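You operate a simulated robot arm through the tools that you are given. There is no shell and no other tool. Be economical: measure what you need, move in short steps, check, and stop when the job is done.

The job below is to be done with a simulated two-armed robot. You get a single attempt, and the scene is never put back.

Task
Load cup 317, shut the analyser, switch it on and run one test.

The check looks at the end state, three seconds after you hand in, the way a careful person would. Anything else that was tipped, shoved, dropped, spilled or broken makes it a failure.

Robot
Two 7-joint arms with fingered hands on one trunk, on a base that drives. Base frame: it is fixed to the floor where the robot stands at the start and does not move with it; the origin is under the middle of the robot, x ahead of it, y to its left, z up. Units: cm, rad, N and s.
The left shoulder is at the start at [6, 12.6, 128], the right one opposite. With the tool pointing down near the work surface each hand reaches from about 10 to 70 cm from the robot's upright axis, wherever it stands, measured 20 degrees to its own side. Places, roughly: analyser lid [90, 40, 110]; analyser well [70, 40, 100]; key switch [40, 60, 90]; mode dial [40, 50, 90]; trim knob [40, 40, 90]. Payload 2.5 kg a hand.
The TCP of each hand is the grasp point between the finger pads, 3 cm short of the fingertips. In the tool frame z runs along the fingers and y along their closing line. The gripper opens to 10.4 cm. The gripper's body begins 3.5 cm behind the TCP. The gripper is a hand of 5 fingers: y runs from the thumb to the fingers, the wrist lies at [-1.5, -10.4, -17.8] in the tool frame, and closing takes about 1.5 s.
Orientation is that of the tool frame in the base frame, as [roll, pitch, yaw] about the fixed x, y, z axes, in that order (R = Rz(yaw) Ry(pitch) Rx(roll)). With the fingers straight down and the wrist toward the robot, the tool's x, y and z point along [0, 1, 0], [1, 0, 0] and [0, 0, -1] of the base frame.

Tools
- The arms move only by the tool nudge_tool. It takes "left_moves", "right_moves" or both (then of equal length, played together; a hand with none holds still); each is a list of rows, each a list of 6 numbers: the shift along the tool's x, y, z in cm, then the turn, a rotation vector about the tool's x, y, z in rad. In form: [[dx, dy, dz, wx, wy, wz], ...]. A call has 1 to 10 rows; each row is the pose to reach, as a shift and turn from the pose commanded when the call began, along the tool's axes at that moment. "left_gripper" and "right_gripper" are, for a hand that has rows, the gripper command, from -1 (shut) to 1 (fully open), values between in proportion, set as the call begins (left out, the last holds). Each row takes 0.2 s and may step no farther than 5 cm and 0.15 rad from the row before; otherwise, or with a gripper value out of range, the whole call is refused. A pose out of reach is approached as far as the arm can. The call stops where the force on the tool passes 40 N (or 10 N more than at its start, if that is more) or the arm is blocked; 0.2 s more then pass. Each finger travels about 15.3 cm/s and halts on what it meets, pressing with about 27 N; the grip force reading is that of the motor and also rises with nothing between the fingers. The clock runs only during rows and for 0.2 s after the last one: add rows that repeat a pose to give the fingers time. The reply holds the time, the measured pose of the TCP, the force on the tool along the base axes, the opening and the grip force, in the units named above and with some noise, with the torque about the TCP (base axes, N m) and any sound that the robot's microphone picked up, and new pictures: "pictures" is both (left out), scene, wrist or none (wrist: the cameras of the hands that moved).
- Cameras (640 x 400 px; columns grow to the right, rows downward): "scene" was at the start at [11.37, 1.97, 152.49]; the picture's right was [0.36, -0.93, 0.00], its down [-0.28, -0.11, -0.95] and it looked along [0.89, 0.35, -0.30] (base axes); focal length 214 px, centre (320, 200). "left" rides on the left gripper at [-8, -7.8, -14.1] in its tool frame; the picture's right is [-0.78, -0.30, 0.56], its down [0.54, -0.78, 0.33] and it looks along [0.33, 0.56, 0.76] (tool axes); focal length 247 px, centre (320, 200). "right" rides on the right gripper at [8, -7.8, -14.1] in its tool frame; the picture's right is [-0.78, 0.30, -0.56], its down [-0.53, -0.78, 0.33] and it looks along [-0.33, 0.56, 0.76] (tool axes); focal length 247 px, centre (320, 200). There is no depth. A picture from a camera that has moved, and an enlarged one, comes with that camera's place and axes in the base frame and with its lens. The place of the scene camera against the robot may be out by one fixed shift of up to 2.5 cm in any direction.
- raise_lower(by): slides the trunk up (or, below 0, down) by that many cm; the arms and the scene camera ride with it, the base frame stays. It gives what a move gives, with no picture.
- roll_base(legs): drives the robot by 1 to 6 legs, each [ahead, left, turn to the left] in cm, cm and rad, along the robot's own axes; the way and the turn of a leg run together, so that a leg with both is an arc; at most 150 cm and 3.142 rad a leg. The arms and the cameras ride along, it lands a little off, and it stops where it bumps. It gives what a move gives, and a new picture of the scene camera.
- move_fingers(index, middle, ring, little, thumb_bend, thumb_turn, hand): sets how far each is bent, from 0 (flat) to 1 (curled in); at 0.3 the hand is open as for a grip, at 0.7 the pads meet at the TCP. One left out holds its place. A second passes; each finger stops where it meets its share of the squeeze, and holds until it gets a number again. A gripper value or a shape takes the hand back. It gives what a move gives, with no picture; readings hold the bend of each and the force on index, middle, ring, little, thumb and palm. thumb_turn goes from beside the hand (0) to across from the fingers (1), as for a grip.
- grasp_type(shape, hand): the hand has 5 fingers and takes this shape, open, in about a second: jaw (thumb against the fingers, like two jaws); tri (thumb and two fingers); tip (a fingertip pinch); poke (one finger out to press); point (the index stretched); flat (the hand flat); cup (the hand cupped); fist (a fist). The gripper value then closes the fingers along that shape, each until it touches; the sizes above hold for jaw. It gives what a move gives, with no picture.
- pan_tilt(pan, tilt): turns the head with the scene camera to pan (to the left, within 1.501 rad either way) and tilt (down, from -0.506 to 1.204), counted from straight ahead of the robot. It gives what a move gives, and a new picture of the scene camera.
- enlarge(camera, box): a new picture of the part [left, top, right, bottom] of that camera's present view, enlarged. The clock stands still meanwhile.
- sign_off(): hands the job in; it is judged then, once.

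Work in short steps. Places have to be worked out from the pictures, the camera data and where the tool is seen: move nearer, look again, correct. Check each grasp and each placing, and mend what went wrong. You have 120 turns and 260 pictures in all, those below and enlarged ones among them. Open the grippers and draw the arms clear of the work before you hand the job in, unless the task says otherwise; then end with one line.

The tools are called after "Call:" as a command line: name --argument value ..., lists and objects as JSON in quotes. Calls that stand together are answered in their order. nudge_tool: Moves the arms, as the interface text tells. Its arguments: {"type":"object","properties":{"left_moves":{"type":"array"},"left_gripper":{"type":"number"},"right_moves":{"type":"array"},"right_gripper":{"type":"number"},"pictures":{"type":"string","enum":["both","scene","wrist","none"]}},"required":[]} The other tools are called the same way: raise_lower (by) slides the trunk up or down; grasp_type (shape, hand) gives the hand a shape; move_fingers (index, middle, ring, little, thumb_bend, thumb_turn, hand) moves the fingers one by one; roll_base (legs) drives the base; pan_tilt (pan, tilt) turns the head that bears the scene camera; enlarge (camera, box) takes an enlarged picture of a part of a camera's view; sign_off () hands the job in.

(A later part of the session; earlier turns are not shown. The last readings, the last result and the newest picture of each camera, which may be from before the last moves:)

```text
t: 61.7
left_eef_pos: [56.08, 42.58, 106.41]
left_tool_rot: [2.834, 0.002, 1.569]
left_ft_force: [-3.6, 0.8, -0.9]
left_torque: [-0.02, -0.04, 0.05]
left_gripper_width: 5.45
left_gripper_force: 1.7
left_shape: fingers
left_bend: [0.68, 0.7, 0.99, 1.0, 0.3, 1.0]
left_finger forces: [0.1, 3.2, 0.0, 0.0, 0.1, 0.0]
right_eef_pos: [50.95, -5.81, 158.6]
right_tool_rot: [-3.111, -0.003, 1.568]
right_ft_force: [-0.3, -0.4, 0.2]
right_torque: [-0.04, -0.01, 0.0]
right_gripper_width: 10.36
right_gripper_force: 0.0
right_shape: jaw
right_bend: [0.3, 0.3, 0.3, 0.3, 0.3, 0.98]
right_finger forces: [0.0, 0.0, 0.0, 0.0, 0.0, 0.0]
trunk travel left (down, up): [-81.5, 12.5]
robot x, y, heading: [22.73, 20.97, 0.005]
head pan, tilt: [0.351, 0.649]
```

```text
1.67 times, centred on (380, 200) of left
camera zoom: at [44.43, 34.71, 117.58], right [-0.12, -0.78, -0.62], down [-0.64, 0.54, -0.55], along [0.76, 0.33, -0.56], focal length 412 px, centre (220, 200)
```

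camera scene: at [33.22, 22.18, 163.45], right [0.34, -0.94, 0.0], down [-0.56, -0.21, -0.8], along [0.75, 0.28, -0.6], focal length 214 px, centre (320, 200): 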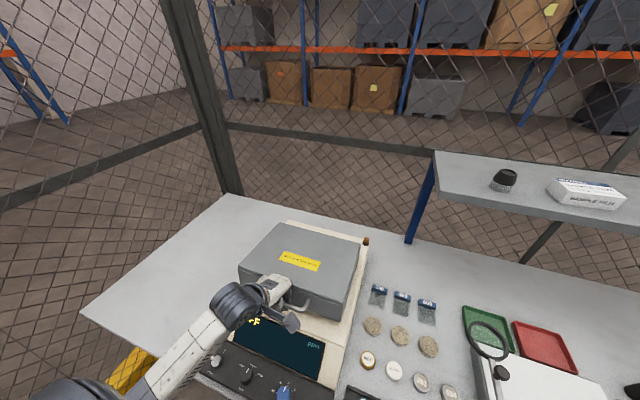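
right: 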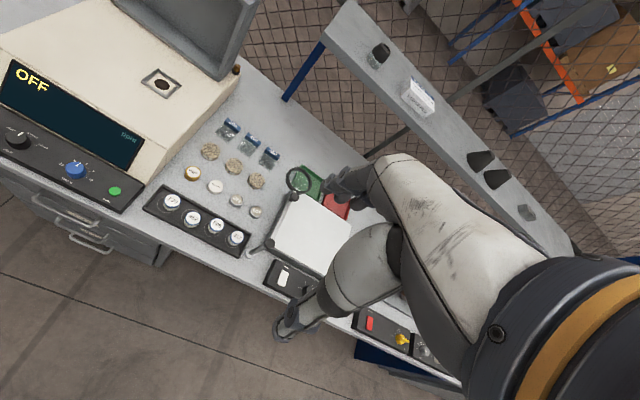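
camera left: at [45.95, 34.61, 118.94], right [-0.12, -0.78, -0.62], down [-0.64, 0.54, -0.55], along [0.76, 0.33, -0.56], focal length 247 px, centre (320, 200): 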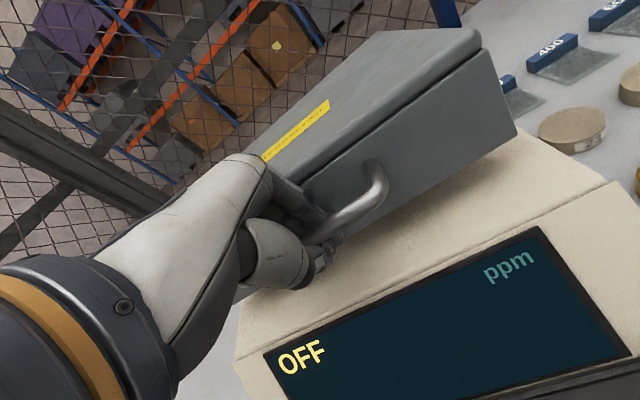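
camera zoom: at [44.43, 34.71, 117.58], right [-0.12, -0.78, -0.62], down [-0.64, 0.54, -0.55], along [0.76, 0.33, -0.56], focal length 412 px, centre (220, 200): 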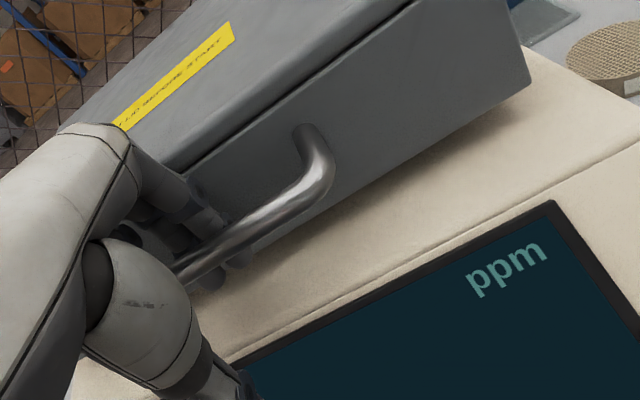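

The bar is still hooked and rose slightly with the hand. I'll swing the thumb aside and tilt the hand further back so the fingertips point straight down, then lift out.

Call:
move_fingers --hand "left" --thumb_turn 0.1 --thumb_bend 0.3

Call:
nudge_tool --left_moves '[[0, 0, 0, -0.12, 0, 0], [0, 0, 0, -0.24, 0, 0], [0, 0, 0, -0.36, 0, 0], [0, 0, 0, -0.36, 0, 0]]'

Call:
enlarge --camera "left" --box '[220, 80, 540, 320]'

Call:
enlarge --camera "scene" --box '[210, 200, 390, 340]'

```text
t: 62.7
left_eef_pos: [56.03, 42.61, 106.42]
left_tool_rot: [2.84, 0.001, 1.568]
left_ft_force: [-2.5, 1.4, -1.2]
left_torque: [-0.04, -0.06, 0.08]
left_gripper_width: 11.48
left_gripper_force: 1.1
left_shape: fingers
left_bend: [0.68, 0.7, 0.99, 1.0, 0.3, 0.1]
left_finger forces: [0.0, 2.6, 0.0, 0.1, 0.0, 0.0]
right_eef_pos: [50.8, -5.85, 158.64]
right_tool_rot: [-3.109, -0.004, 1.569]
right_ft_force: [-0.3, -0.2, -0.4]
right_torque: [-0.03, 0.0, 0.03]
right_gripper_width: 10.38
right_gripper_force: 0.0
right_shape: jaw
right_bend: [0.3, 0.3, 0.3, 0.3, 0.3, 0.98]
right_finger forces: [0.0, 0.0, 0.1, 0.1, 0.0, 0.0]
trunk travel left (down, up): [-81.5, 12.5]
robot x, y, heading: [23.41, 20.65, 0.002]
head pan, tilt: [0.351, 0.649]
```

```text
t: 63.7
left_eef_pos: [56.06, 42.69, 106.48]
left_tool_rot: [2.476, 0.002, 1.569]
left_ft_force: [-0.2, 0.5, -0.5]
left_torque: [0.0, 0.0, 0.0]
left_gripper_width: 11.47
left_gripper_force: 0.1
left_shape: fingers
left_bend: [0.68, 0.68, 0.99, 1.0, 0.3, 0.1]
left_finger forces: [0.0, 0.0, 0.0, 0.0, 0.1, 0.0]
right_eef_pos: [51.08, -5.73, 158.51]
right_tool_rot: [-3.111, -0.004, 1.568]
right_ft_force: [0.0, 0.3, 0.7]
right_torque: [-0.01, 0.04, 0.01]
right_gripper_width: 10.35
right_gripper_force: 0.1
right_shape: jaw
right_bend: [0.3, 0.3, 0.3, 0.3, 0.3, 0.98]
right_finger forces: [0.0, 0.0, 0.0, 0.0, 0.0, 0.1]
trunk travel left (down, up): [-81.5, 12.5]
robot x, y, heading: [22.75, 20.58, 0.007]
head pan, tilt: [0.351, 0.649]
camera scene: at [33.85, 22.22, 163.38], right [0.34, -0.94, 0.0], down [-0.57, -0.21, -0.8], along [0.75, 0.27, -0.6], focal length 214 px, centre (320, 200)
camera left: at [41.22, 34.74, 112.79], right [0.11, -0.78, -0.62], down [-0.41, 0.53, -0.74], along [0.91, 0.33, -0.26], focal length 247 px, centre (320, 200)
```

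scene: 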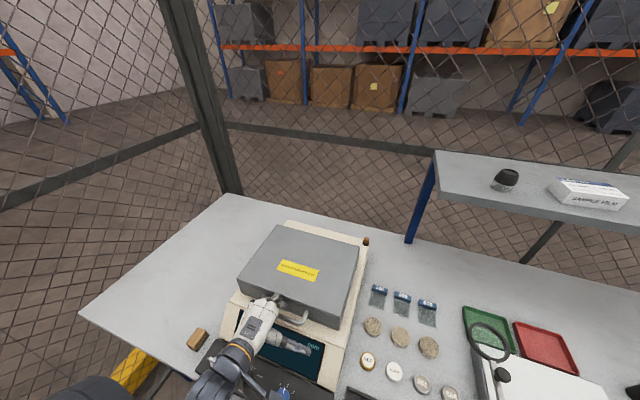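
left: 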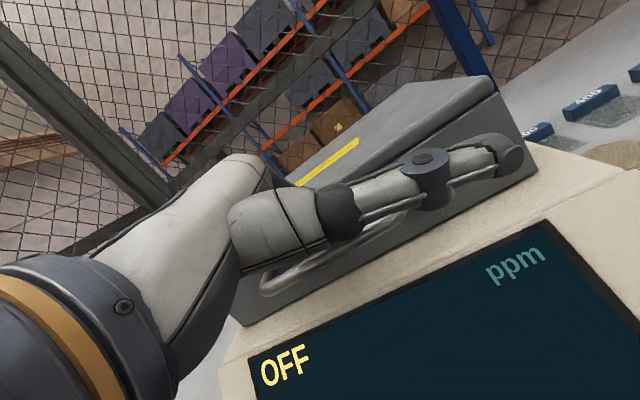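

```text
1.67 times, centred on (380, 200) of left
camera zoom: at [41.22, 34.74, 112.79], right [0.11, -0.78, -0.62], down [-0.41, 0.53, -0.74], along [0.91, 0.33, -0.26], focal length 412 px, centre (220, 200)
```

zoom: 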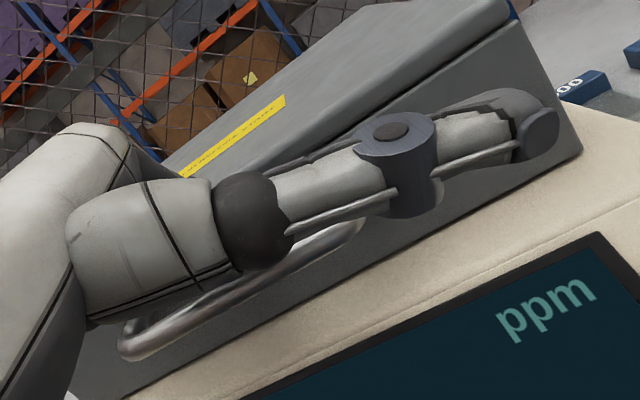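

```text
2.86 times, centred on (300, 270) of scene
camera zoom: at [33.85, 22.22, 163.38], right [0.34, -0.94, 0.0], down [-0.57, -0.21, -0.8], along [0.75, 0.27, -0.6], focal length 613 px, centre (377, 0)
```

zoom: 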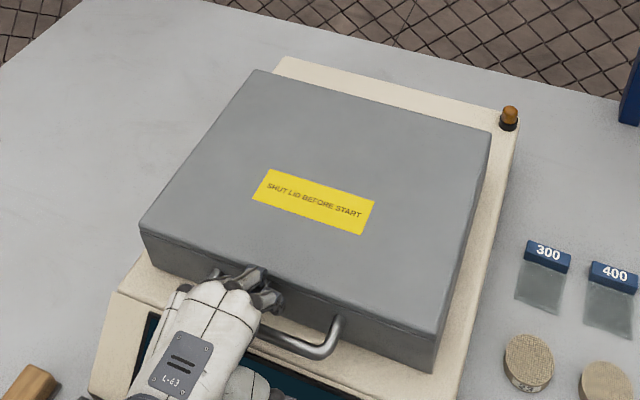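

Hand is free of load. Lifting straight up out of the handle.

Call:
nudge_tool --left_moves '[[0, 0.6, -0.8, 0, 0, 0], [0, 1.2, -1.6, 0, 0, 0], [0, 1.8, -2.4, 0, 0, 0], [0, 2.4, -3.2, 0, 0, 0]]' --pictures "wrist"

Call:
enlarge --camera "scene" --box '[210, 200, 390, 340]'

```text
t: 64.7
left_eef_pos: [55.96, 42.66, 110.49]
left_tool_rot: [2.479, 0.002, 1.567]
left_ft_force: [-0.7, -0.6, -0.3]
left_torque: [0.0, -0.02, -0.01]
left_gripper_width: 11.5
left_gripper_force: 0.1
left_shape: fingers
left_bend: [0.68, 0.68, 0.99, 1.0, 0.3, 0.1]
left_finger forces: [0.0, 0.1, 0.1, 0.0, 0.0, 0.0]
right_eef_pos: [50.96, -5.85, 158.55]
right_tool_rot: [-3.109, -0.004, 1.569]
right_ft_force: [-1.1, 0.4, 0.0]
right_torque: [0.04, 0.03, 0.02]
right_gripper_width: 10.41
right_gripper_force: 0.1
right_shape: jaw
right_bend: [0.3, 0.3, 0.3, 0.3, 0.3, 0.98]
right_finger forces: [0.1, 0.0, 0.1, 0.1, 0.0, 0.1]
trunk travel left (down, up): [-81.5, 12.5]
robot x, y, heading: [22.96, 20.51, -0.006]
head pan, tilt: [0.351, 0.649]
camera left: at [41.1, 34.76, 116.79], right [0.11, -0.78, -0.62], down [-0.41, 0.53, -0.74], along [0.91, 0.33, -0.26], focal length 247 px, centre (320, 200)
```

left: 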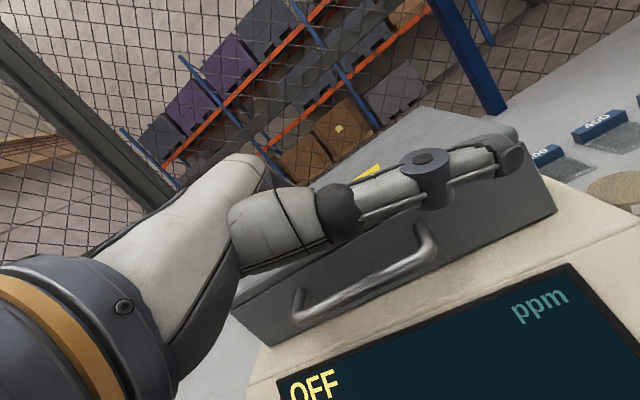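

```text
2.86 times, centred on (300, 270) of scene
camera zoom: at [33.83, 22.22, 163.38], right [0.34, -0.94, 0.0], down [-0.57, -0.21, -0.8], along [0.75, 0.27, -0.6], focal length 613 px, centre (377, 0)
```

zoom: 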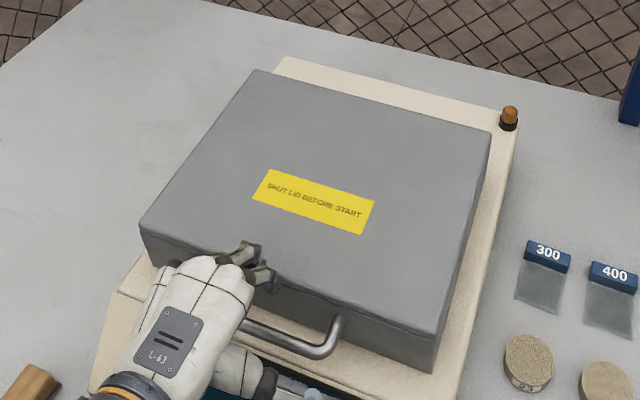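

Clear of the handle. Rising and restoring the hand to vertical, to check the lid from the side.

Call:
nudge_tool --left_moves '[[0, 2, -3, 0, 0, 0], [0, 4, -6, 0, 0, 0], [0, 5.5, -8, 0.13, 0, 0], [0, 5.5, -8, 0.26, 0, 0], [0, 5.5, -8, 0.39, 0, 0], [0, 5.5, -8, 0.52, 0, 0], [0, 5.5, -8, 0.66, 0, 0], [0, 5.5, -8, 0.66, 0, 0]]'

Call:
enlarge --camera "left" --box '[260, 100, 580, 340]'

```text
t: 66.5
left_eef_pos: [58.25, 43.53, 119.54]
left_tool_rot: [3.141, 0.001, 1.569]
left_ft_force: [-0.1, 0.0, 0.4]
left_torque: [0.02, -0.01, 0.02]
left_gripper_width: 11.5
left_gripper_force: 0.1
left_shape: fingers
left_bend: [0.68, 0.68, 0.99, 1.0, 0.3, 0.1]
left_finger forces: [0.0, 0.0, 0.2, 0.0, 0.1, 0.0]
left hand out of reach, approached as far as the arm can: row 2, 3, 4, 5, 6, 7, 8
right_eef_pos: [51.01, -5.84, 158.54]
right_tool_rot: [-3.11, -0.005, 1.569]
right_ft_force: [-0.2, -0.4, 0.1]
right_torque: [-0.01, 0.0, -0.03]
right_gripper_width: 10.39
right_gripper_force: 0.0
right_shape: jaw
right_bend: [0.3, 0.3, 0.3, 0.3, 0.3, 0.98]
right_finger forces: [0.0, 0.0, 0.0, 0.0, 0.1, 0.0]
trunk travel left (down, up): [-81.5, 12.5]
robot x, y, heading: [22.87, 20.55, 0.003]
head pan, tilt: [0.351, 0.649]
camera scene: at [33.8, 22.23, 163.38], right [0.34, -0.94, 0.0], down [-0.57, -0.21, -0.8], along [0.75, 0.27, -0.6], focal length 214 px, centre (320, 200)
camera left: at [50.33, 35.66, 133.62], right [-0.3, -0.78, -0.56], down [-0.78, 0.54, -0.33], along [0.56, 0.33, -0.76], focal length 247 px, centre (320, 200)
```

scene: 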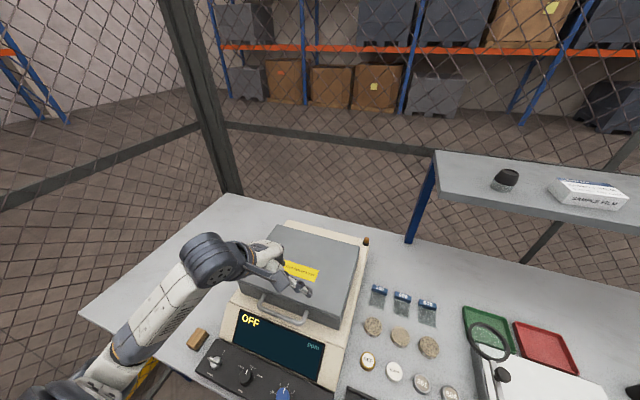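
left: 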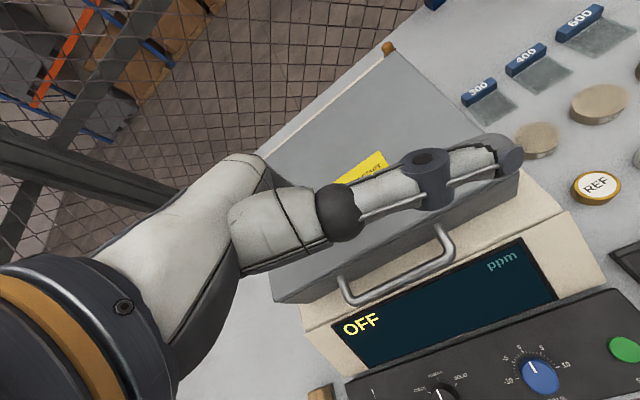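

```text
1.67 times, centred on (420, 220) of left
camera zoom: at [50.33, 35.66, 133.62], right [-0.3, -0.78, -0.56], down [-0.78, 0.54, -0.33], along [0.56, 0.33, -0.76], focal length 412 px, centre (153, 167)
```

zoom: 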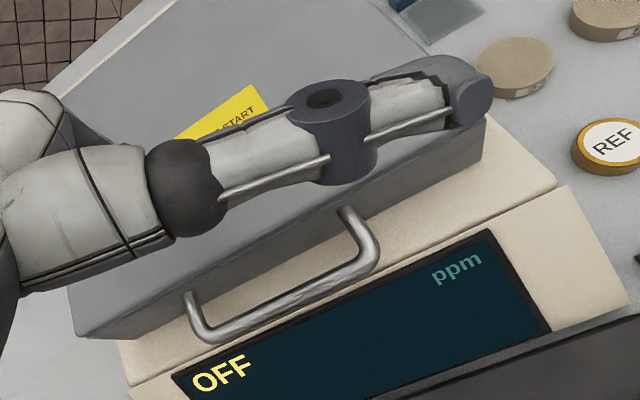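

The lid looks shut; I'll make a fist and press gently on its front edge to make sure it's fully seated.

Call:
grasp_type --hand "left" --shape "fist"

Call:
nudge_tool --left_moves '[[0, 3, 0, 0, 0, 0], [0, 7, 0, 0, 0, 0], [0, 7, 2.5, 0, 0, 0], [0, 7, 5, 0, 0, 0], [0, 7, 6.5, 0, 0, 0], [0, 7, 7.5, 0, 0, 0]]'

Call:
enlarge --camera "scene" --box '[210, 200, 390, 340]'

```text
t: 67.4
left_eef_pos: [58.29, 43.62, 119.51]
left_tool_rot: [3.138, 0.002, 1.569]
left_ft_force: [0.1, -0.4, 0.0]
left_torque: [-0.02, 0.04, 0.01]
left_gripper_width: 0.0
left_gripper_force: 0.0
left_shape: fist
left_bend: [1.0, 1.0, 1.0, 1.0, 0.86, 0.85]
left_finger forces: [0.0, 0.0, 0.1, 0.0, 0.0, 0.0]
right_eef_pos: [51.02, -5.83, 158.52]
right_tool_rot: [-3.109, -0.003, 1.568]
right_ft_force: [-0.1, -0.5, -0.3]
right_torque: [-0.03, 0.0, 0.03]
right_gripper_width: 10.37
right_gripper_force: 0.0
right_shape: jaw
right_bend: [0.3, 0.3, 0.3, 0.3, 0.3, 0.98]
right_finger forces: [0.0, 0.1, 0.0, 0.0, 0.1, 0.0]
trunk travel left (down, up): [-81.5, 12.5]
robot x, y, heading: [23.1, 20.8, -0.001]
head pan, tilt: [0.351, 0.649]
```

```text
t: 68.8
left_eef_pos: [65.11, 43.46, 112.13]
left_tool_rot: [3.138, 0.002, 1.57]
left_ft_force: [-0.8, 0.0, -0.3]
left_torque: [-0.01, 0.01, -0.06]
left_gripper_width: 0.0
left_gripper_force: 0.1
left_shape: fist
left_bend: [1.0, 1.0, 1.0, 1.0, 0.86, 0.85]
left_finger forces: [0.0, 0.0, 0.0, 0.0, 0.0, 0.0]
right_eef_pos: [50.96, -5.82, 158.65]
right_tool_rot: [-3.111, -0.004, 1.568]
right_ft_force: [0.0, -0.1, -0.3]
right_torque: [0.0, -0.04, -0.01]
right_gripper_width: 10.39
right_gripper_force: 0.1
right_shape: jaw
right_bend: [0.3, 0.3, 0.3, 0.3, 0.3, 0.98]
right_finger forces: [0.1, 0.0, 0.0, 0.1, 0.0, 0.2]
trunk travel left (down, up): [-81.5, 12.5]
robot x, y, heading: [22.81, 20.53, 0.0]
head pan, tilt: [0.351, 0.649]
camera scene: at [33.84, 22.22, 163.38], right [0.34, -0.94, 0.0], down [-0.57, -0.21, -0.8], along [0.75, 0.27, -0.6], focal length 214 px, centre (320, 200)
camera left: at [57.22, 35.57, 126.19], right [-0.3, -0.78, -0.56], down [-0.77, 0.54, -0.34], along [0.56, 0.33, -0.76], focal length 247 px, centre (320, 200)
```

scene: 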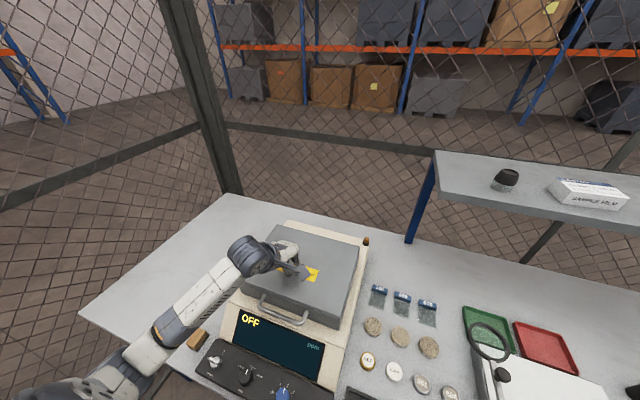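
left: 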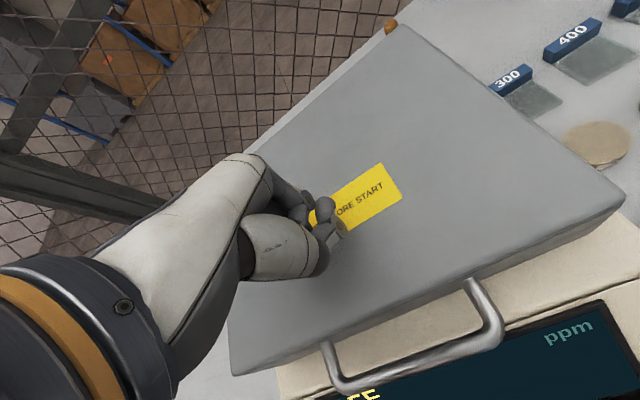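

```text
2.86 times, centred on (300, 270) of scene
camera zoom: at [33.84, 22.22, 163.38], right [0.34, -0.94, 0.0], down [-0.57, -0.21, -0.8], along [0.75, 0.27, -0.6], focal length 613 px, centre (377, 0)
```

zoom: 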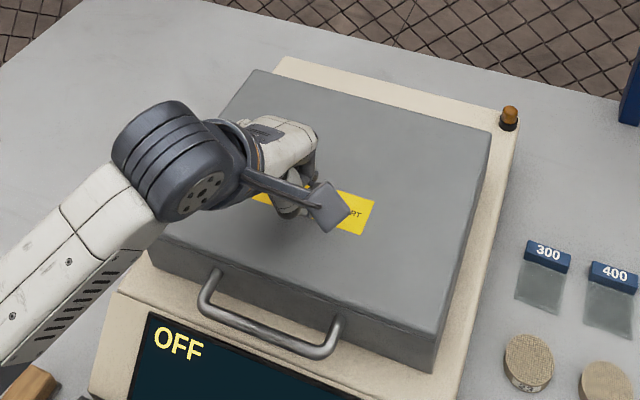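

Lowering the fist gently until it touches.

Call:
nudge_tool --left_moves '[[0, 0, 0.7, 0, 0, 0], [0, 0, 1.4, 0, 0, 0], [0, 0, 2.1, 0, 0, 0], [0, 0, 2.8, 0, 0, 0], [0, 0, 3.3, 0, 0, 0]]' --pictures "none"

```text
t: 70.0
left_eef_pos: [65.1, 43.49, 108.95]
left_tool_rot: [3.136, 0.001, 1.567]
left_ft_force: [-0.9, 0.7, 2.0]
left_torque: [-0.03, -0.06, 0.03]
left_gripper_width: 0.0
left_gripper_force: 0.0
left_shape: fist
left_bend: [1.0, 1.0, 1.0, 1.0, 0.86, 0.85]
left_finger forces: [0.0, 0.1, 0.0, 0.0, 2.5, 0.1]
right_eef_pos: [50.96, -5.83, 158.57]
right_tool_rot: [-3.109, -0.004, 1.568]
right_ft_force: [0.0, 0.0, 0.4]
right_torque: [0.0, -0.04, -0.02]
right_gripper_width: 10.38
right_gripper_force: 0.1
right_shape: jaw
right_bend: [0.3, 0.3, 0.3, 0.3, 0.3, 0.98]
right_finger forces: [0.0, 0.1, 0.0, 0.0, 0.0, 0.0]
trunk travel left (down, up): [-81.5, 12.5]
robot x, y, heading: [22.91, 20.64, 0.002]
head pan, tilt: [0.351, 0.649]
```

Touching lightly (thumb 2.5 N). Pressing a little more to see whether the lid yields.

Call:
nudge_tool --left_moves '[[0, 0, 0.3, 0, 0, 0], [0, 0, 0.6, 0, 0, 0], [0, 0, 0.9, 0, 0, 0]]' --pictures "none"

Call:
nudge_tool --left_moves '[[0, 0, -3, 0, 0, 0], [0, 0, -7, 0, 0, 0], [0, -3, -10, 0, 0, 0]]'

```text
t: 70.8
left_eef_pos: [65.15, 43.36, 108.44]
left_tool_rot: [3.124, 0.001, 1.569]
left_ft_force: [-6.3, 3.8, 32.7]
left_torque: [-0.58, -0.05, -0.1]
left_gripper_width: 9.61
left_gripper_force: 0.0
left_shape: fist
left_bend: [1.0, 1.0, 1.0, 1.0, 0.93, 0.84]
left_finger forces: [0.1, 0.0, 0.0, 0.0, 38.5, 0.0]
right_eef_pos: [50.61, -5.9, 158.6]
right_tool_rot: [-3.112, -0.003, 1.568]
right_ft_force: [0.6, 0.3, 0.4]
right_torque: [0.0, 0.0, -0.01]
right_gripper_width: 10.37
right_gripper_force: 0.0
right_shape: jaw
right_bend: [0.3, 0.3, 0.3, 0.3, 0.3, 0.98]
right_finger forces: [0.0, 0.1, 0.0, 0.0, 0.0, 0.1]
trunk travel left (down, up): [-81.5, 12.5]
robot x, y, heading: [23.03, 20.43, 0.003]
head pan, tilt: [0.351, 0.649]
```

```text
t: 71.6
left_eef_pos: [62.14, 43.36, 117.84]
left_tool_rot: [3.14, 0.001, 1.57]
left_ft_force: [0.4, 0.5, 0.5]
left_torque: [-0.02, -0.02, -0.01]
left_gripper_width: 0.0
left_gripper_force: 0.1
left_shape: fist
left_bend: [1.0, 1.0, 1.0, 1.0, 0.86, 0.85]
left_finger forces: [0.0, 0.0, 0.0, 0.0, 0.0, 0.1]
right_eef_pos: [50.94, -5.86, 158.62]
right_tool_rot: [-3.11, -0.003, 1.569]
right_ft_force: [0.4, -0.8, 0.3]
right_torque: [0.02, 0.01, -0.04]
right_gripper_width: 10.39
right_gripper_force: 0.0
right_shape: jaw
right_bend: [0.3, 0.3, 0.3, 0.3, 0.3, 0.98]
right_finger forces: [0.0, 0.0, 0.0, 0.0, 0.0, 0.0]
trunk travel left (down, up): [-81.5, 12.5]
robot x, y, heading: [23.16, 20.71, -0.003]
head pan, tilt: [0.351, 0.649]
camera scene: at [33.76, 22.24, 163.38], right [0.34, -0.94, 0.0], down [-0.57, -0.21, -0.8], along [0.75, 0.27, -0.6], focal length 214 px, centre (320, 200)
camera left: at [54.22, 35.48, 131.96], right [-0.3, -0.78, -0.56], down [-0.78, 0.54, -0.34], along [0.56, 0.33, -0.76], focal length 247 px, centre (320, 200)
```

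scene: 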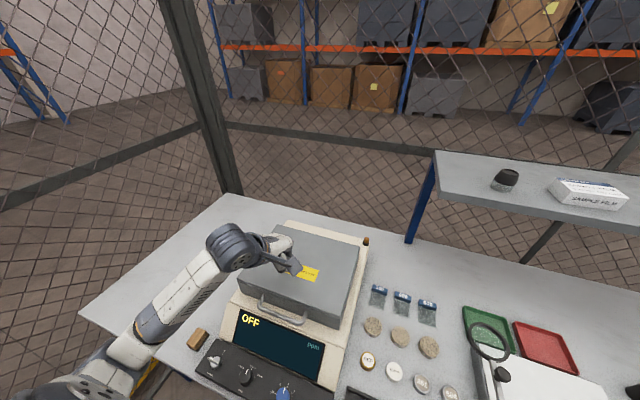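
left: 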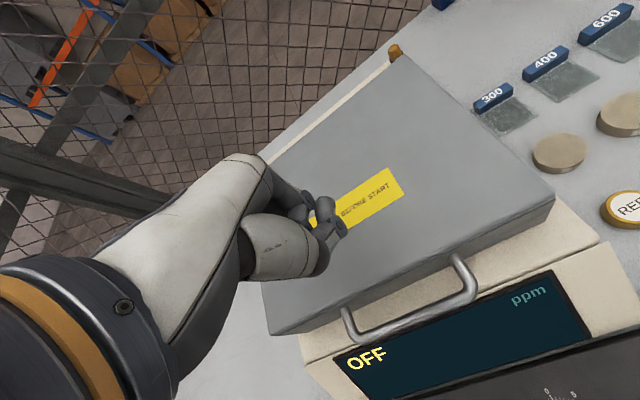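

The lid is firm under a 33 N press — shut. Next the key switch (≈[43, 55.7, 95]): I'll back the base off and shift left for comfortable reach.

Call:
roll_base --legs '[[-15, 0, 0], [0, 9, 0]]'

Call:
grasp_type --hand "left" --shape "tip"

Call:
nudge_tool --left_moves '[[0, 0, 1, 0, 0, 0], [0, 0, 2, 0, 0, 0]]'

```text
t: 73.7
left_eef_pos: [47.04, 52.33, 117.83]
left_tool_rot: [3.138, 0.001, 1.57]
left_ft_force: [0.4, 1.1, 0.5]
left_torque: [-0.01, 0.01, 0.01]
left_gripper_width: 0.0
left_gripper_force: 0.0
left_shape: fist
left_bend: [1.0, 1.0, 1.0, 1.0, 0.86, 0.85]
left_finger forces: [0.0, 0.0, 0.0, 0.1, 0.0, 0.0]
right_eef_pos: [35.91, 3.21, 158.49]
right_tool_rot: [-3.11, -0.003, 1.572]
right_ft_force: [-0.3, 0.1, -0.2]
right_torque: [0.03, 0.02, 0.03]
right_gripper_width: 10.38
right_gripper_force: 0.0
right_shape: jaw
right_bend: [0.3, 0.3, 0.3, 0.3, 0.3, 0.98]
right_finger forces: [0.0, 0.0, 0.1, 0.1, 0.1, 0.1]
trunk travel left (down, up): [-81.5, 12.5]
robot x, y, heading: [8.09, 29.52, 0.004]
head pan, tilt: [0.351, 0.649]
camera scene: at [18.68, 31.14, 163.38], right [0.35, -0.94, 0.0], down [-0.57, -0.21, -0.8], along [0.75, 0.28, -0.6], focal length 214 px, centre (320, 200)
```

scene: 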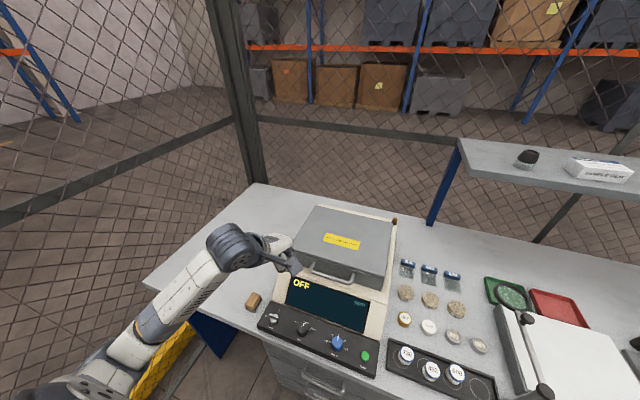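

```text
t: 74.6
left_eef_pos: [47.01, 52.32, 117.89]
left_tool_rot: [3.137, 0.002, 1.57]
left_ft_force: [-0.1, -0.3, -0.1]
left_torque: [-0.01, 0.01, -0.01]
left_gripper_width: 10.37
left_gripper_force: 0.1
left_shape: tip
left_bend: [0.3, 0.98, 0.99, 0.99, 0.3, 0.97]
left_finger forces: [0.0, 0.0, 0.0, 0.0, 0.1, 0.0]
right_eef_pos: [35.94, 3.03, 158.51]
right_tool_rot: [-3.109, -0.003, 1.571]
right_ft_force: [0.1, 0.0, 0.0]
right_torque: [-0.02, 0.0, -0.02]
right_gripper_width: 10.37
right_gripper_force: 0.0
right_shape: jaw
right_bend: [0.3, 0.3, 0.3, 0.3, 0.3, 0.98]
right_finger forces: [0.1, 0.0, 0.0, 0.0, 0.0, 0.0]
trunk travel left (down, up): [-81.5, 12.5]
robot x, y, heading: [8.1, 29.61, 0.008]
head pan, tilt: [0.351, 0.649]
```

```text
t: 75.2
left_eef_pos: [47.1, 52.17, 115.87]
left_tool_rot: [3.137, -0.001, 1.57]
left_ft_force: [0.6, -0.5, 0.1]
left_torque: [0.01, -0.03, -0.01]
left_gripper_width: 10.35
left_gripper_force: 0.0
left_shape: tip
left_bend: [0.3, 0.98, 0.99, 0.99, 0.3, 0.97]
left_finger forces: [0.0, 0.0, 0.0, 0.0, 0.0, 0.0]
right_eef_pos: [35.83, 3.05, 158.59]
right_tool_rot: [-3.11, -0.005, 1.571]
right_ft_force: [0.5, 0.1, -0.2]
right_torque: [0.01, 0.02, 0.01]
right_gripper_width: 10.4
right_gripper_force: 0.1
right_shape: jaw
right_bend: [0.3, 0.3, 0.3, 0.3, 0.3, 0.98]
right_finger forces: [0.0, 0.0, 0.0, 0.0, 0.0, 0.1]
trunk travel left (down, up): [-81.5, 12.5]
robot x, y, heading: [7.62, 29.33, 0.005]
head pan, tilt: [0.351, 0.649]
camera scene: at [18.68, 31.12, 163.38], right [0.35, -0.94, 0.0], down [-0.57, -0.21, -0.8], along [0.75, 0.28, -0.6], focal length 214 px, centre (320, 200)
camera left: at [39.14, 44.26, 129.94], right [-0.29, -0.78, -0.56], down [-0.78, 0.53, -0.34], along [0.56, 0.33, -0.76], focal length 247 px, centre (320, 200)
```

scene: 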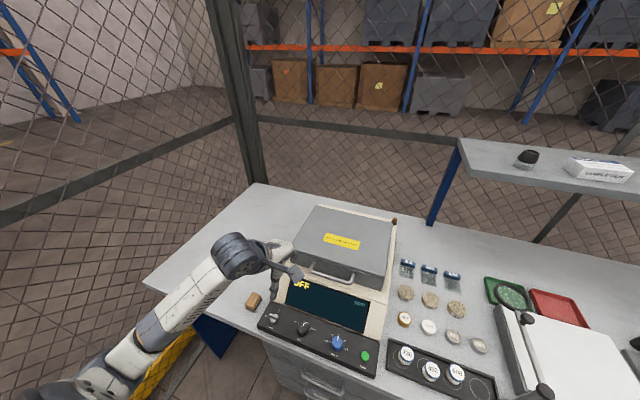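
left: 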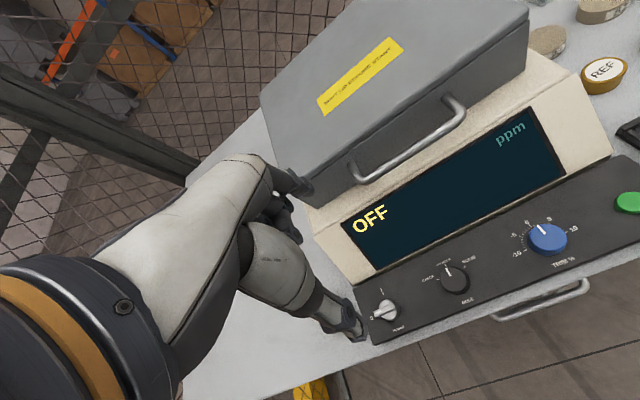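

The key is in view; zooming to fix its position and bar direction.

Call:
enlarge --camera "left" --box '[340, 275, 436, 335]'

Call:
enlarge --camera "scene" --box '[240, 290, 336, 350]'

```text
6.67 times, centred on (388, 305) of left
camera zoom: at [39.14, 44.26, 129.94], right [-0.29, -0.78, -0.56], down [-0.78, 0.53, -0.34], along [0.56, 0.33, -0.76], focal length 1646 px, centre (-133, -500)
```

zoom: 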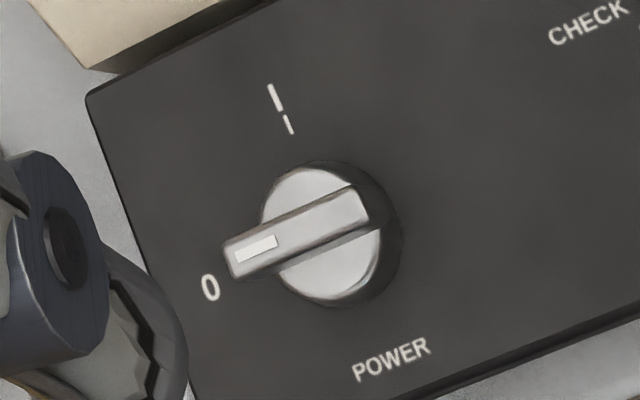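

```text
6.67 times, centred on (288, 320) of scene
camera zoom: at [18.68, 31.12, 163.38], right [0.35, -0.94, 0.0], down [-0.57, -0.21, -0.8], along [0.75, 0.28, -0.6], focal length 1430 px, centre (533, -600)
```

zoom: 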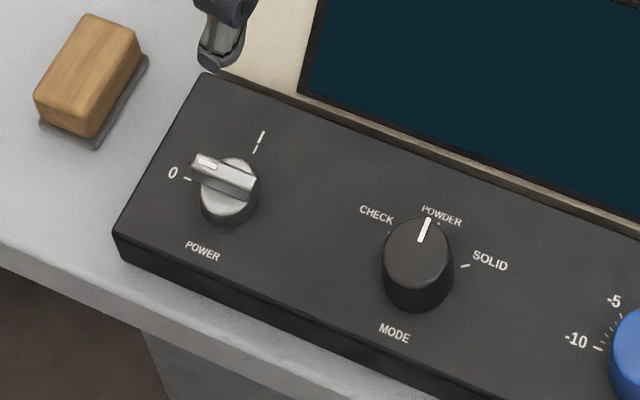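

The key's knob centre is ≈ [43.65, 56.1], its ridge runs along y pointing at 0; "I" is straight ahead, so it needs ~90° clockwise. I'll move above it with a narrower pinch opening.

Call:
nudge_tool --left_moves '[[1.3, -1.2, 0, 0, 0, 0], [2.6, -2.3, 0, 0, 0, 0], [3.9, -3.4, 3, 0, 0, 0], [3.9, -3.4, 7, 0, 0, 0], [3.9, -3.4, 11, 0, 0, 0], [3.9, -3.4, 13, 0, 0, 0]]' --left_gripper -0.05

Call:
enlarge --camera "left" --box '[240, 160, 432, 280]'

Call:
enlarge --camera "scene" --box '[230, 270, 342, 340]'

```text
t: 76.6
left_eef_pos: [43.51, 56.18, 102.97]
left_tool_rot: [3.138, 0.0, 1.571]
left_ft_force: [1.0, 0.9, 0.4]
left_torque: [0.02, 0.01, 0.01]
left_gripper_width: 4.96
left_gripper_force: 0.0
left_shape: tip
left_bend: [0.73, 0.98, 0.99, 0.99, 0.71, 1.0]
left_finger forces: [0.0, 0.0, 0.0, 0.1, 0.0, 0.0]
right_eef_pos: [35.87, 3.17, 158.45]
right_tool_rot: [-3.11, -0.002, 1.569]
right_ft_force: [-0.1, 0.6, -0.2]
right_torque: [-0.01, 0.01, 0.0]
right_gripper_width: 10.4
right_gripper_force: 0.1
right_shape: jaw
right_bend: [0.3, 0.3, 0.3, 0.3, 0.3, 0.98]
right_finger forces: [0.1, 0.0, 0.1, 0.0, 0.0, 0.0]
trunk travel left (down, up): [-81.5, 12.5]
robot x, y, heading: [8.08, 29.45, 0.005]
head pan, tilt: [0.351, 0.649]
camera scene: at [18.69, 31.11, 163.38], right [0.35, -0.94, 0.0], down [-0.57, -0.21, -0.8], along [0.75, 0.28, -0.6], focal length 214 px, centre (320, 200)
camera left: at [35.64, 48.32, 116.96], right [-0.29, -0.78, -0.56], down [-0.78, 0.53, -0.34], along [0.56, 0.33, -0.76], focal length 247 px, centre (320, 200)
```

scene: 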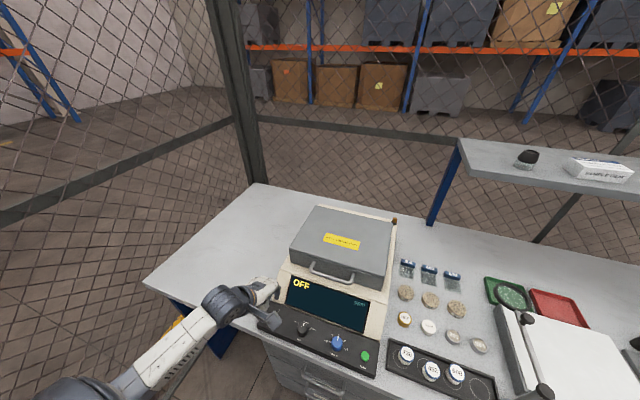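
left: 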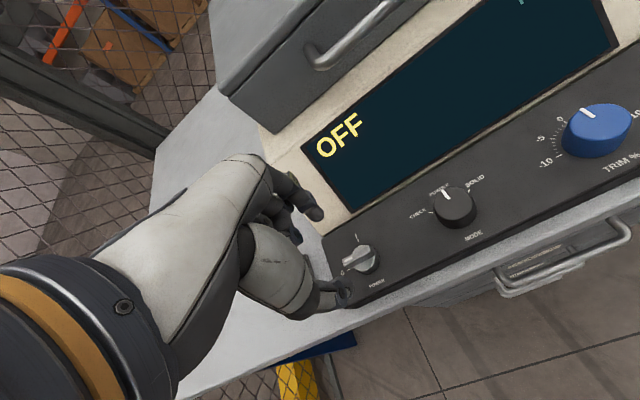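

```text
3.33 times, centred on (336, 220) of left
camera zoom: at [35.64, 48.32, 116.96], right [-0.29, -0.78, -0.56], down [-0.78, 0.53, -0.34], along [0.56, 0.33, -0.76], focal length 823 px, centre (267, 133)
```

zoom: 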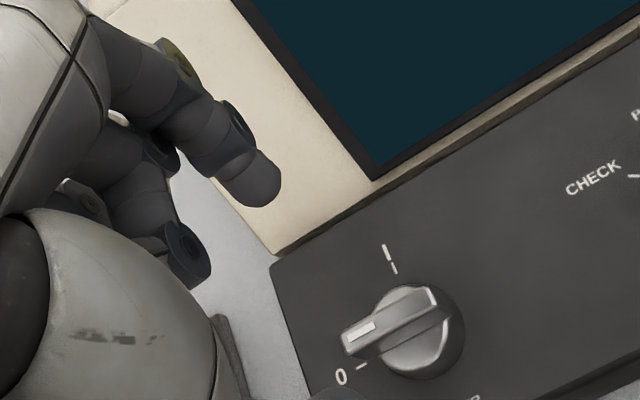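

```text
5.71 times, centred on (286, 305) of scene
camera zoom: at [18.69, 31.11, 163.38], right [0.35, -0.94, 0.0], down [-0.57, -0.21, -0.8], along [0.75, 0.28, -0.6], focal length 1226 px, centre (514, -400)
```

zoom: 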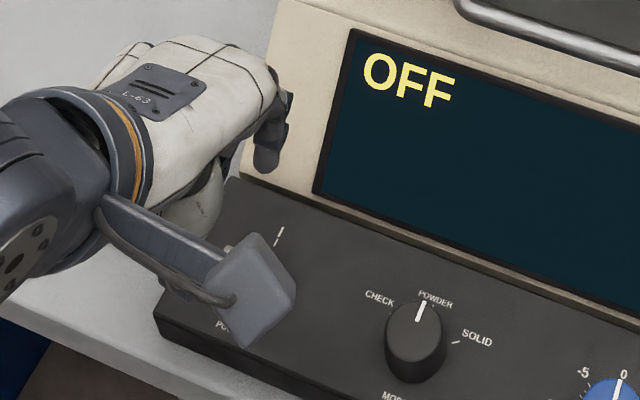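

Finger and thumb straddle the key evenly in x and y. Lowering to TCP z≈97.5.

Call:
nudge_tool --left_moves '[[0, 0, 2, 0, 0, 0], [0, 0, 4, 0, 0, 0], [0, 0, 5.5, 0, 0, 0], [0, 0, 5.5, 0, 0, 0]]' --pictures "none"

Call:
enlarge --camera "left" --box '[260, 170, 420, 290]'

```text
t: 77.6
left_eef_pos: [43.67, 56.16, 97.32]
left_tool_rot: [3.138, 0.002, 1.572]
left_ft_force: [-0.2, 0.0, 0.1]
left_torque: [0.0, 0.03, -0.01]
left_gripper_width: 4.99
left_gripper_force: 0.1
left_shape: tip
left_bend: [0.73, 0.98, 0.99, 0.99, 0.71, 1.0]
left_finger forces: [0.0, 0.0, 0.1, 0.0, 0.0, 0.0]
right_eef_pos: [35.92, 3.17, 158.63]
right_tool_rot: [-3.109, -0.003, 1.572]
right_ft_force: [0.7, 0.0, -0.6]
right_torque: [0.04, -0.03, 0.0]
right_gripper_width: 10.39
right_gripper_force: 0.1
right_shape: jaw
right_bend: [0.3, 0.3, 0.3, 0.3, 0.3, 0.98]
right_finger forces: [0.0, 0.0, 0.0, 0.0, 0.1, 0.1]
trunk travel left (down, up): [-81.5, 12.5]
robot x, y, heading: [7.99, 29.57, -0.002]
head pan, tilt: [0.351, 0.649]
```

```text
3.33 times, centred on (340, 230) of left
camera zoom: at [35.77, 48.24, 111.39], right [-0.29, -0.78, -0.56], down [-0.78, 0.53, -0.34], along [0.56, 0.33, -0.76], focal length 823 px, centre (253, 100)
```

zoom: 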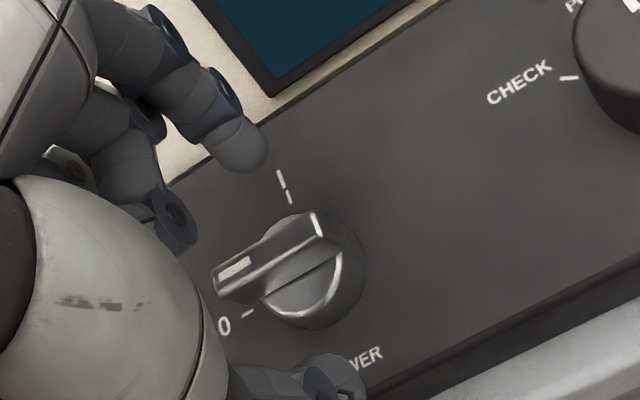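

Alignment is good. Lowering in small steps, watching force.

Call:
nudge_tool --left_moves '[[0, -0.1, 0.5, 0, 0, 0], [0, -0.2, 1.0, 0, 0, 0], [0, -0.2, 1.5, 0, 0, 0]]' --pictures "none"

Call:
enlarge --camera "left" --box '[260, 170, 420, 290]'

```text
t: 78.4
left_eef_pos: [43.52, 56.16, 95.93]
left_tool_rot: [3.129, -0.001, 1.571]
left_ft_force: [-0.8, -0.2, 12.0]
left_torque: [0.01, -0.37, 0.04]
left_gripper_width: 4.91
left_gripper_force: 0.1
left_shape: tip
left_bend: [0.74, 0.98, 0.99, 0.99, 0.71, 1.0]
left_finger forces: [12.6, 0.0, 0.0, 0.0, 0.1, 0.0]
right_eef_pos: [35.83, 3.09, 158.7]
right_tool_rot: [-3.109, -0.003, 1.57]
right_ft_force: [0.0, 0.1, 0.0]
right_torque: [0.01, -0.04, 0.01]
right_gripper_width: 10.4
right_gripper_force: 0.0
right_shape: jaw
right_bend: [0.3, 0.3, 0.3, 0.3, 0.3, 0.98]
right_finger forces: [0.0, 0.0, 0.1, 0.0, 0.1, 0.0]
trunk travel left (down, up): [-81.5, 12.5]
robot x, y, heading: [7.48, 29.62, 0.005]
head pan, tilt: [0.351, 0.649]
```

```text
3.33 times, centred on (340, 230) of left
camera zoom: at [35.53, 48.23, 110.05], right [-0.29, -0.78, -0.56], down [-0.77, 0.53, -0.34], along [0.57, 0.33, -0.75], focal length 823 px, centre (253, 100)
```

zoom: 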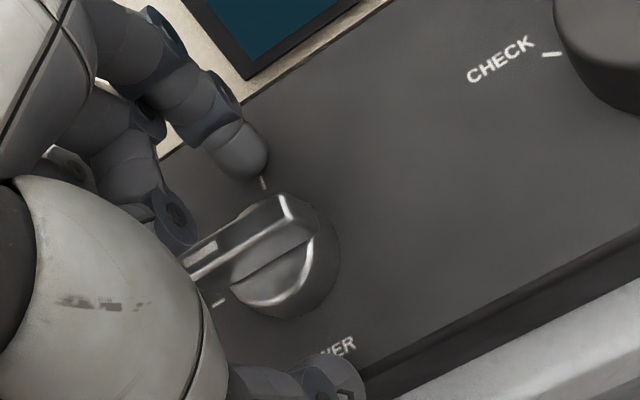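

The index tip just touched the panel (12 N). Backing up 0.5 cm and closing on the key.

Call:
nudge_tool --left_moves '[[0, 0, -0.4, 0, 0, 0], [0, 0, -0.6, 0, 0, 0]]' --pictures "none"

Call:
nudge_tool --left_moves '[[0, 0, 0, 0, 0, 0], [0, 0, 0, 0, 0, 0], [0, 0, 0, 0, 0, 0], [0, 0, 0, 0, 0, 0], [0, 0, 0, 0, 0, 0], [0, 0, 0, 0, 0, 0]]' --left_gripper -1 --pictures "none"

Call:
enlarge --camera "left" --box '[260, 170, 420, 290]'

```text
t: 79.0
left_eef_pos: [43.36, 56.04, 96.33]
left_tool_rot: [3.141, 0.002, 1.573]
left_ft_force: [0.7, 0.0, 0.0]
left_torque: [0.04, -0.02, -0.01]
left_gripper_width: 5.0
left_gripper_force: 0.1
left_shape: tip
left_bend: [0.73, 0.98, 0.99, 0.99, 0.71, 1.0]
left_finger forces: [0.0, 0.0, 0.1, 0.0, 0.0, 0.0]
right_eef_pos: [35.96, 3.11, 158.52]
right_tool_rot: [-3.11, -0.004, 1.571]
right_ft_force: [0.9, 0.6, -0.1]
right_torque: [0.0, -0.01, 0.0]
right_gripper_width: 10.41
right_gripper_force: 0.0
right_shape: jaw
right_bend: [0.3, 0.3, 0.3, 0.3, 0.3, 0.98]
right_finger forces: [0.1, 0.1, 0.0, 0.0, 0.1, 0.0]
trunk travel left (down, up): [-81.5, 12.5]
robot x, y, heading: [7.79, 29.12, 0.005]
head pan, tilt: [0.351, 0.649]
```

```text
t: 80.4
left_eef_pos: [43.38, 56.09, 96.42]
left_tool_rot: [3.139, 0.002, 1.571]
left_ft_force: [-1.5, -0.5, -2.4]
left_torque: [0.0, 0.05, 0.04]
left_gripper_width: 1.95
left_gripper_force: 26.9
left_shape: tip
left_bend: [0.73, 1.0, 1.0, 1.0, 0.74, 1.0]
left_finger forces: [23.4, 0.0, 0.0, 0.0, 24.9, 0.1]
right_eef_pos: [35.98, 3.16, 158.55]
right_tool_rot: [-3.11, -0.002, 1.57]
right_ft_force: [0.3, 0.0, 0.2]
right_torque: [0.01, -0.02, 0.0]
right_gripper_width: 10.38
right_gripper_force: 0.2
right_shape: jaw
right_bend: [0.3, 0.3, 0.3, 0.3, 0.3, 0.98]
right_finger forces: [0.0, 0.0, 0.1, 0.1, 0.0, 0.0]
trunk travel left (down, up): [-81.5, 12.5]
robot x, y, heading: [7.64, 29.42, 0.004]
head pan, tilt: [0.351, 0.649]
```

```text
3.33 times, centred on (340, 230) of left
camera zoom: at [35.52, 48.25, 110.51], right [-0.29, -0.78, -0.56], down [-0.78, 0.53, -0.34], along [0.56, 0.33, -0.76], focal length 823 px, centre (253, 100)
```

zoom: 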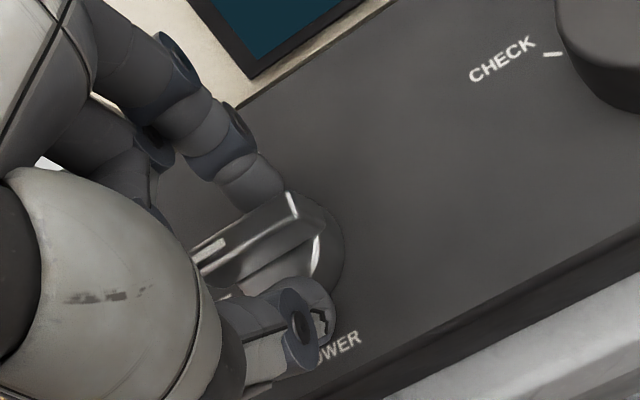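

Firm symmetric grip (23/25 N). Turning clockwise 0.6 rad first and checking.

Call:
nudge_tool --left_moves '[[0, 0, 0, 0, 0, 0.12], [0, 0, 0, 0, 0, 0.24], [0, 0, 0, 0, 0, 0.36], [0, 0, 0, 0, 0, 0.48], [0, 0, 0, 0, 0, 0.6], [0, 0, 0, 0, 0, 0.6]]' --pictures "none"

Call:
enlarge --camera "left" --box '[260, 170, 420, 290]'

```text
t: 81.8
left_eef_pos: [43.42, 56.37, 96.37]
left_tool_rot: [3.138, -0.002, 0.971]
left_ft_force: [-2.6, 4.0, -1.9]
left_torque: [0.1, 0.07, -0.02]
left_gripper_width: 1.94
left_gripper_force: 26.8
left_shape: tip
left_bend: [0.73, 1.0, 1.0, 1.0, 0.74, 1.0]
left_finger forces: [22.7, 0.0, 0.1, 0.0, 27.4, 0.1]
right_eef_pos: [35.93, 3.18, 158.57]
right_tool_rot: [-3.11, -0.004, 1.57]
right_ft_force: [0.2, -0.4, -0.3]
right_torque: [-0.02, 0.03, -0.01]
right_gripper_width: 10.35
right_gripper_force: 0.1
right_shape: jaw
right_bend: [0.3, 0.3, 0.3, 0.3, 0.3, 0.98]
right_finger forces: [0.0, 0.1, 0.1, 0.0, 0.0, 0.0]
trunk travel left (down, up): [-81.5, 12.5]
robot x, y, heading: [7.87, 29.65, 0.001]
head pan, tilt: [0.351, 0.649]
```

```text
3.33 times, centred on (340, 230) of left
camera zoom: at [32.36, 54.16, 110.48], right [-0.68, -0.47, -0.56], down [-0.34, 0.88, -0.33], along [0.65, -0.04, -0.76], focal length 823 px, centre (253, 100)
```

zoom: 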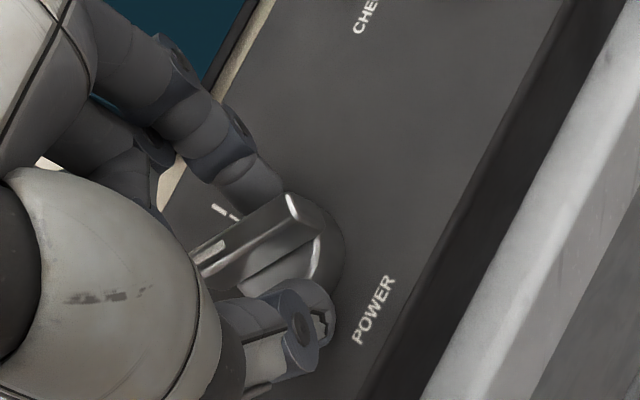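

The key turns with the hand. Continuing toward I.

Call:
nudge_tool --left_moves '[[0, 0, 0, 0, 0, 0.12], [0, 0, 0, 0, 0, 0.24], [0, 0, 0, 0, 0, 0.36], [0, 0, 0, 0, 0, 0.48], [0, 0, 0, 0, 0, 0.6], [0, 0, 0, 0, 0, 0.72], [0, 0, 0, 0, 0, 0.84], [0, 0, 0, 0, 0, 0.84]]' --pictures "scene"

Call:
enlarge --camera "left" --box '[260, 170, 420, 290]'

```text
t: 83.6
left_eef_pos: [43.57, 56.31, 96.4]
left_tool_rot: [3.139, -0.004, 0.129]
left_ft_force: [0.2, 10.1, -0.4]
left_torque: [0.37, -0.03, 0.03]
left_gripper_width: 1.88
left_gripper_force: 27.1
left_shape: tip
left_bend: [0.73, 1.0, 1.0, 1.0, 0.73, 1.0]
left_finger forces: [20.3, 0.0, 0.0, 0.1, 31.7, 0.1]
right_eef_pos: [35.95, 3.35, 158.57]
right_tool_rot: [-3.109, 0.0, 1.571]
right_ft_force: [-0.2, 0.1, 0.6]
right_torque: [0.0, 0.03, 0.0]
right_gripper_width: 10.38
right_gripper_force: 0.1
right_shape: jaw
right_bend: [0.3, 0.3, 0.3, 0.3, 0.3, 0.98]
right_finger forces: [0.0, 0.1, 0.0, 0.0, 0.0, 0.0]
trunk travel left (down, up): [-81.5, 12.5]
robot x, y, heading: [8.13, 29.17, -0.001]
head pan, tilt: [0.351, 0.649]
camera scene: at [18.7, 31.27, 163.37], right [0.35, -0.94, 0.0], down [-0.57, -0.21, -0.8], along [0.75, 0.28, -0.6], focal length 214 px, centre (320, 200)
```

scene: 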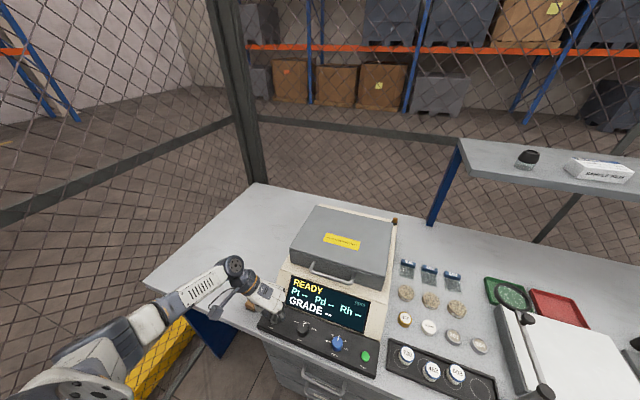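

```text
3.33 times, centred on (340, 230) of left
camera zoom: at [34.44, 63.01, 110.48], right [-0.81, 0.19, -0.56], down [0.43, 0.84, -0.33], along [0.41, -0.51, -0.76], focal length 823 px, centre (253, 100)
```

zoom: 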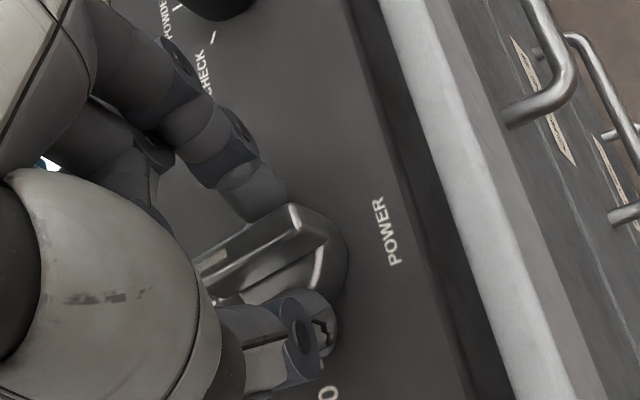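

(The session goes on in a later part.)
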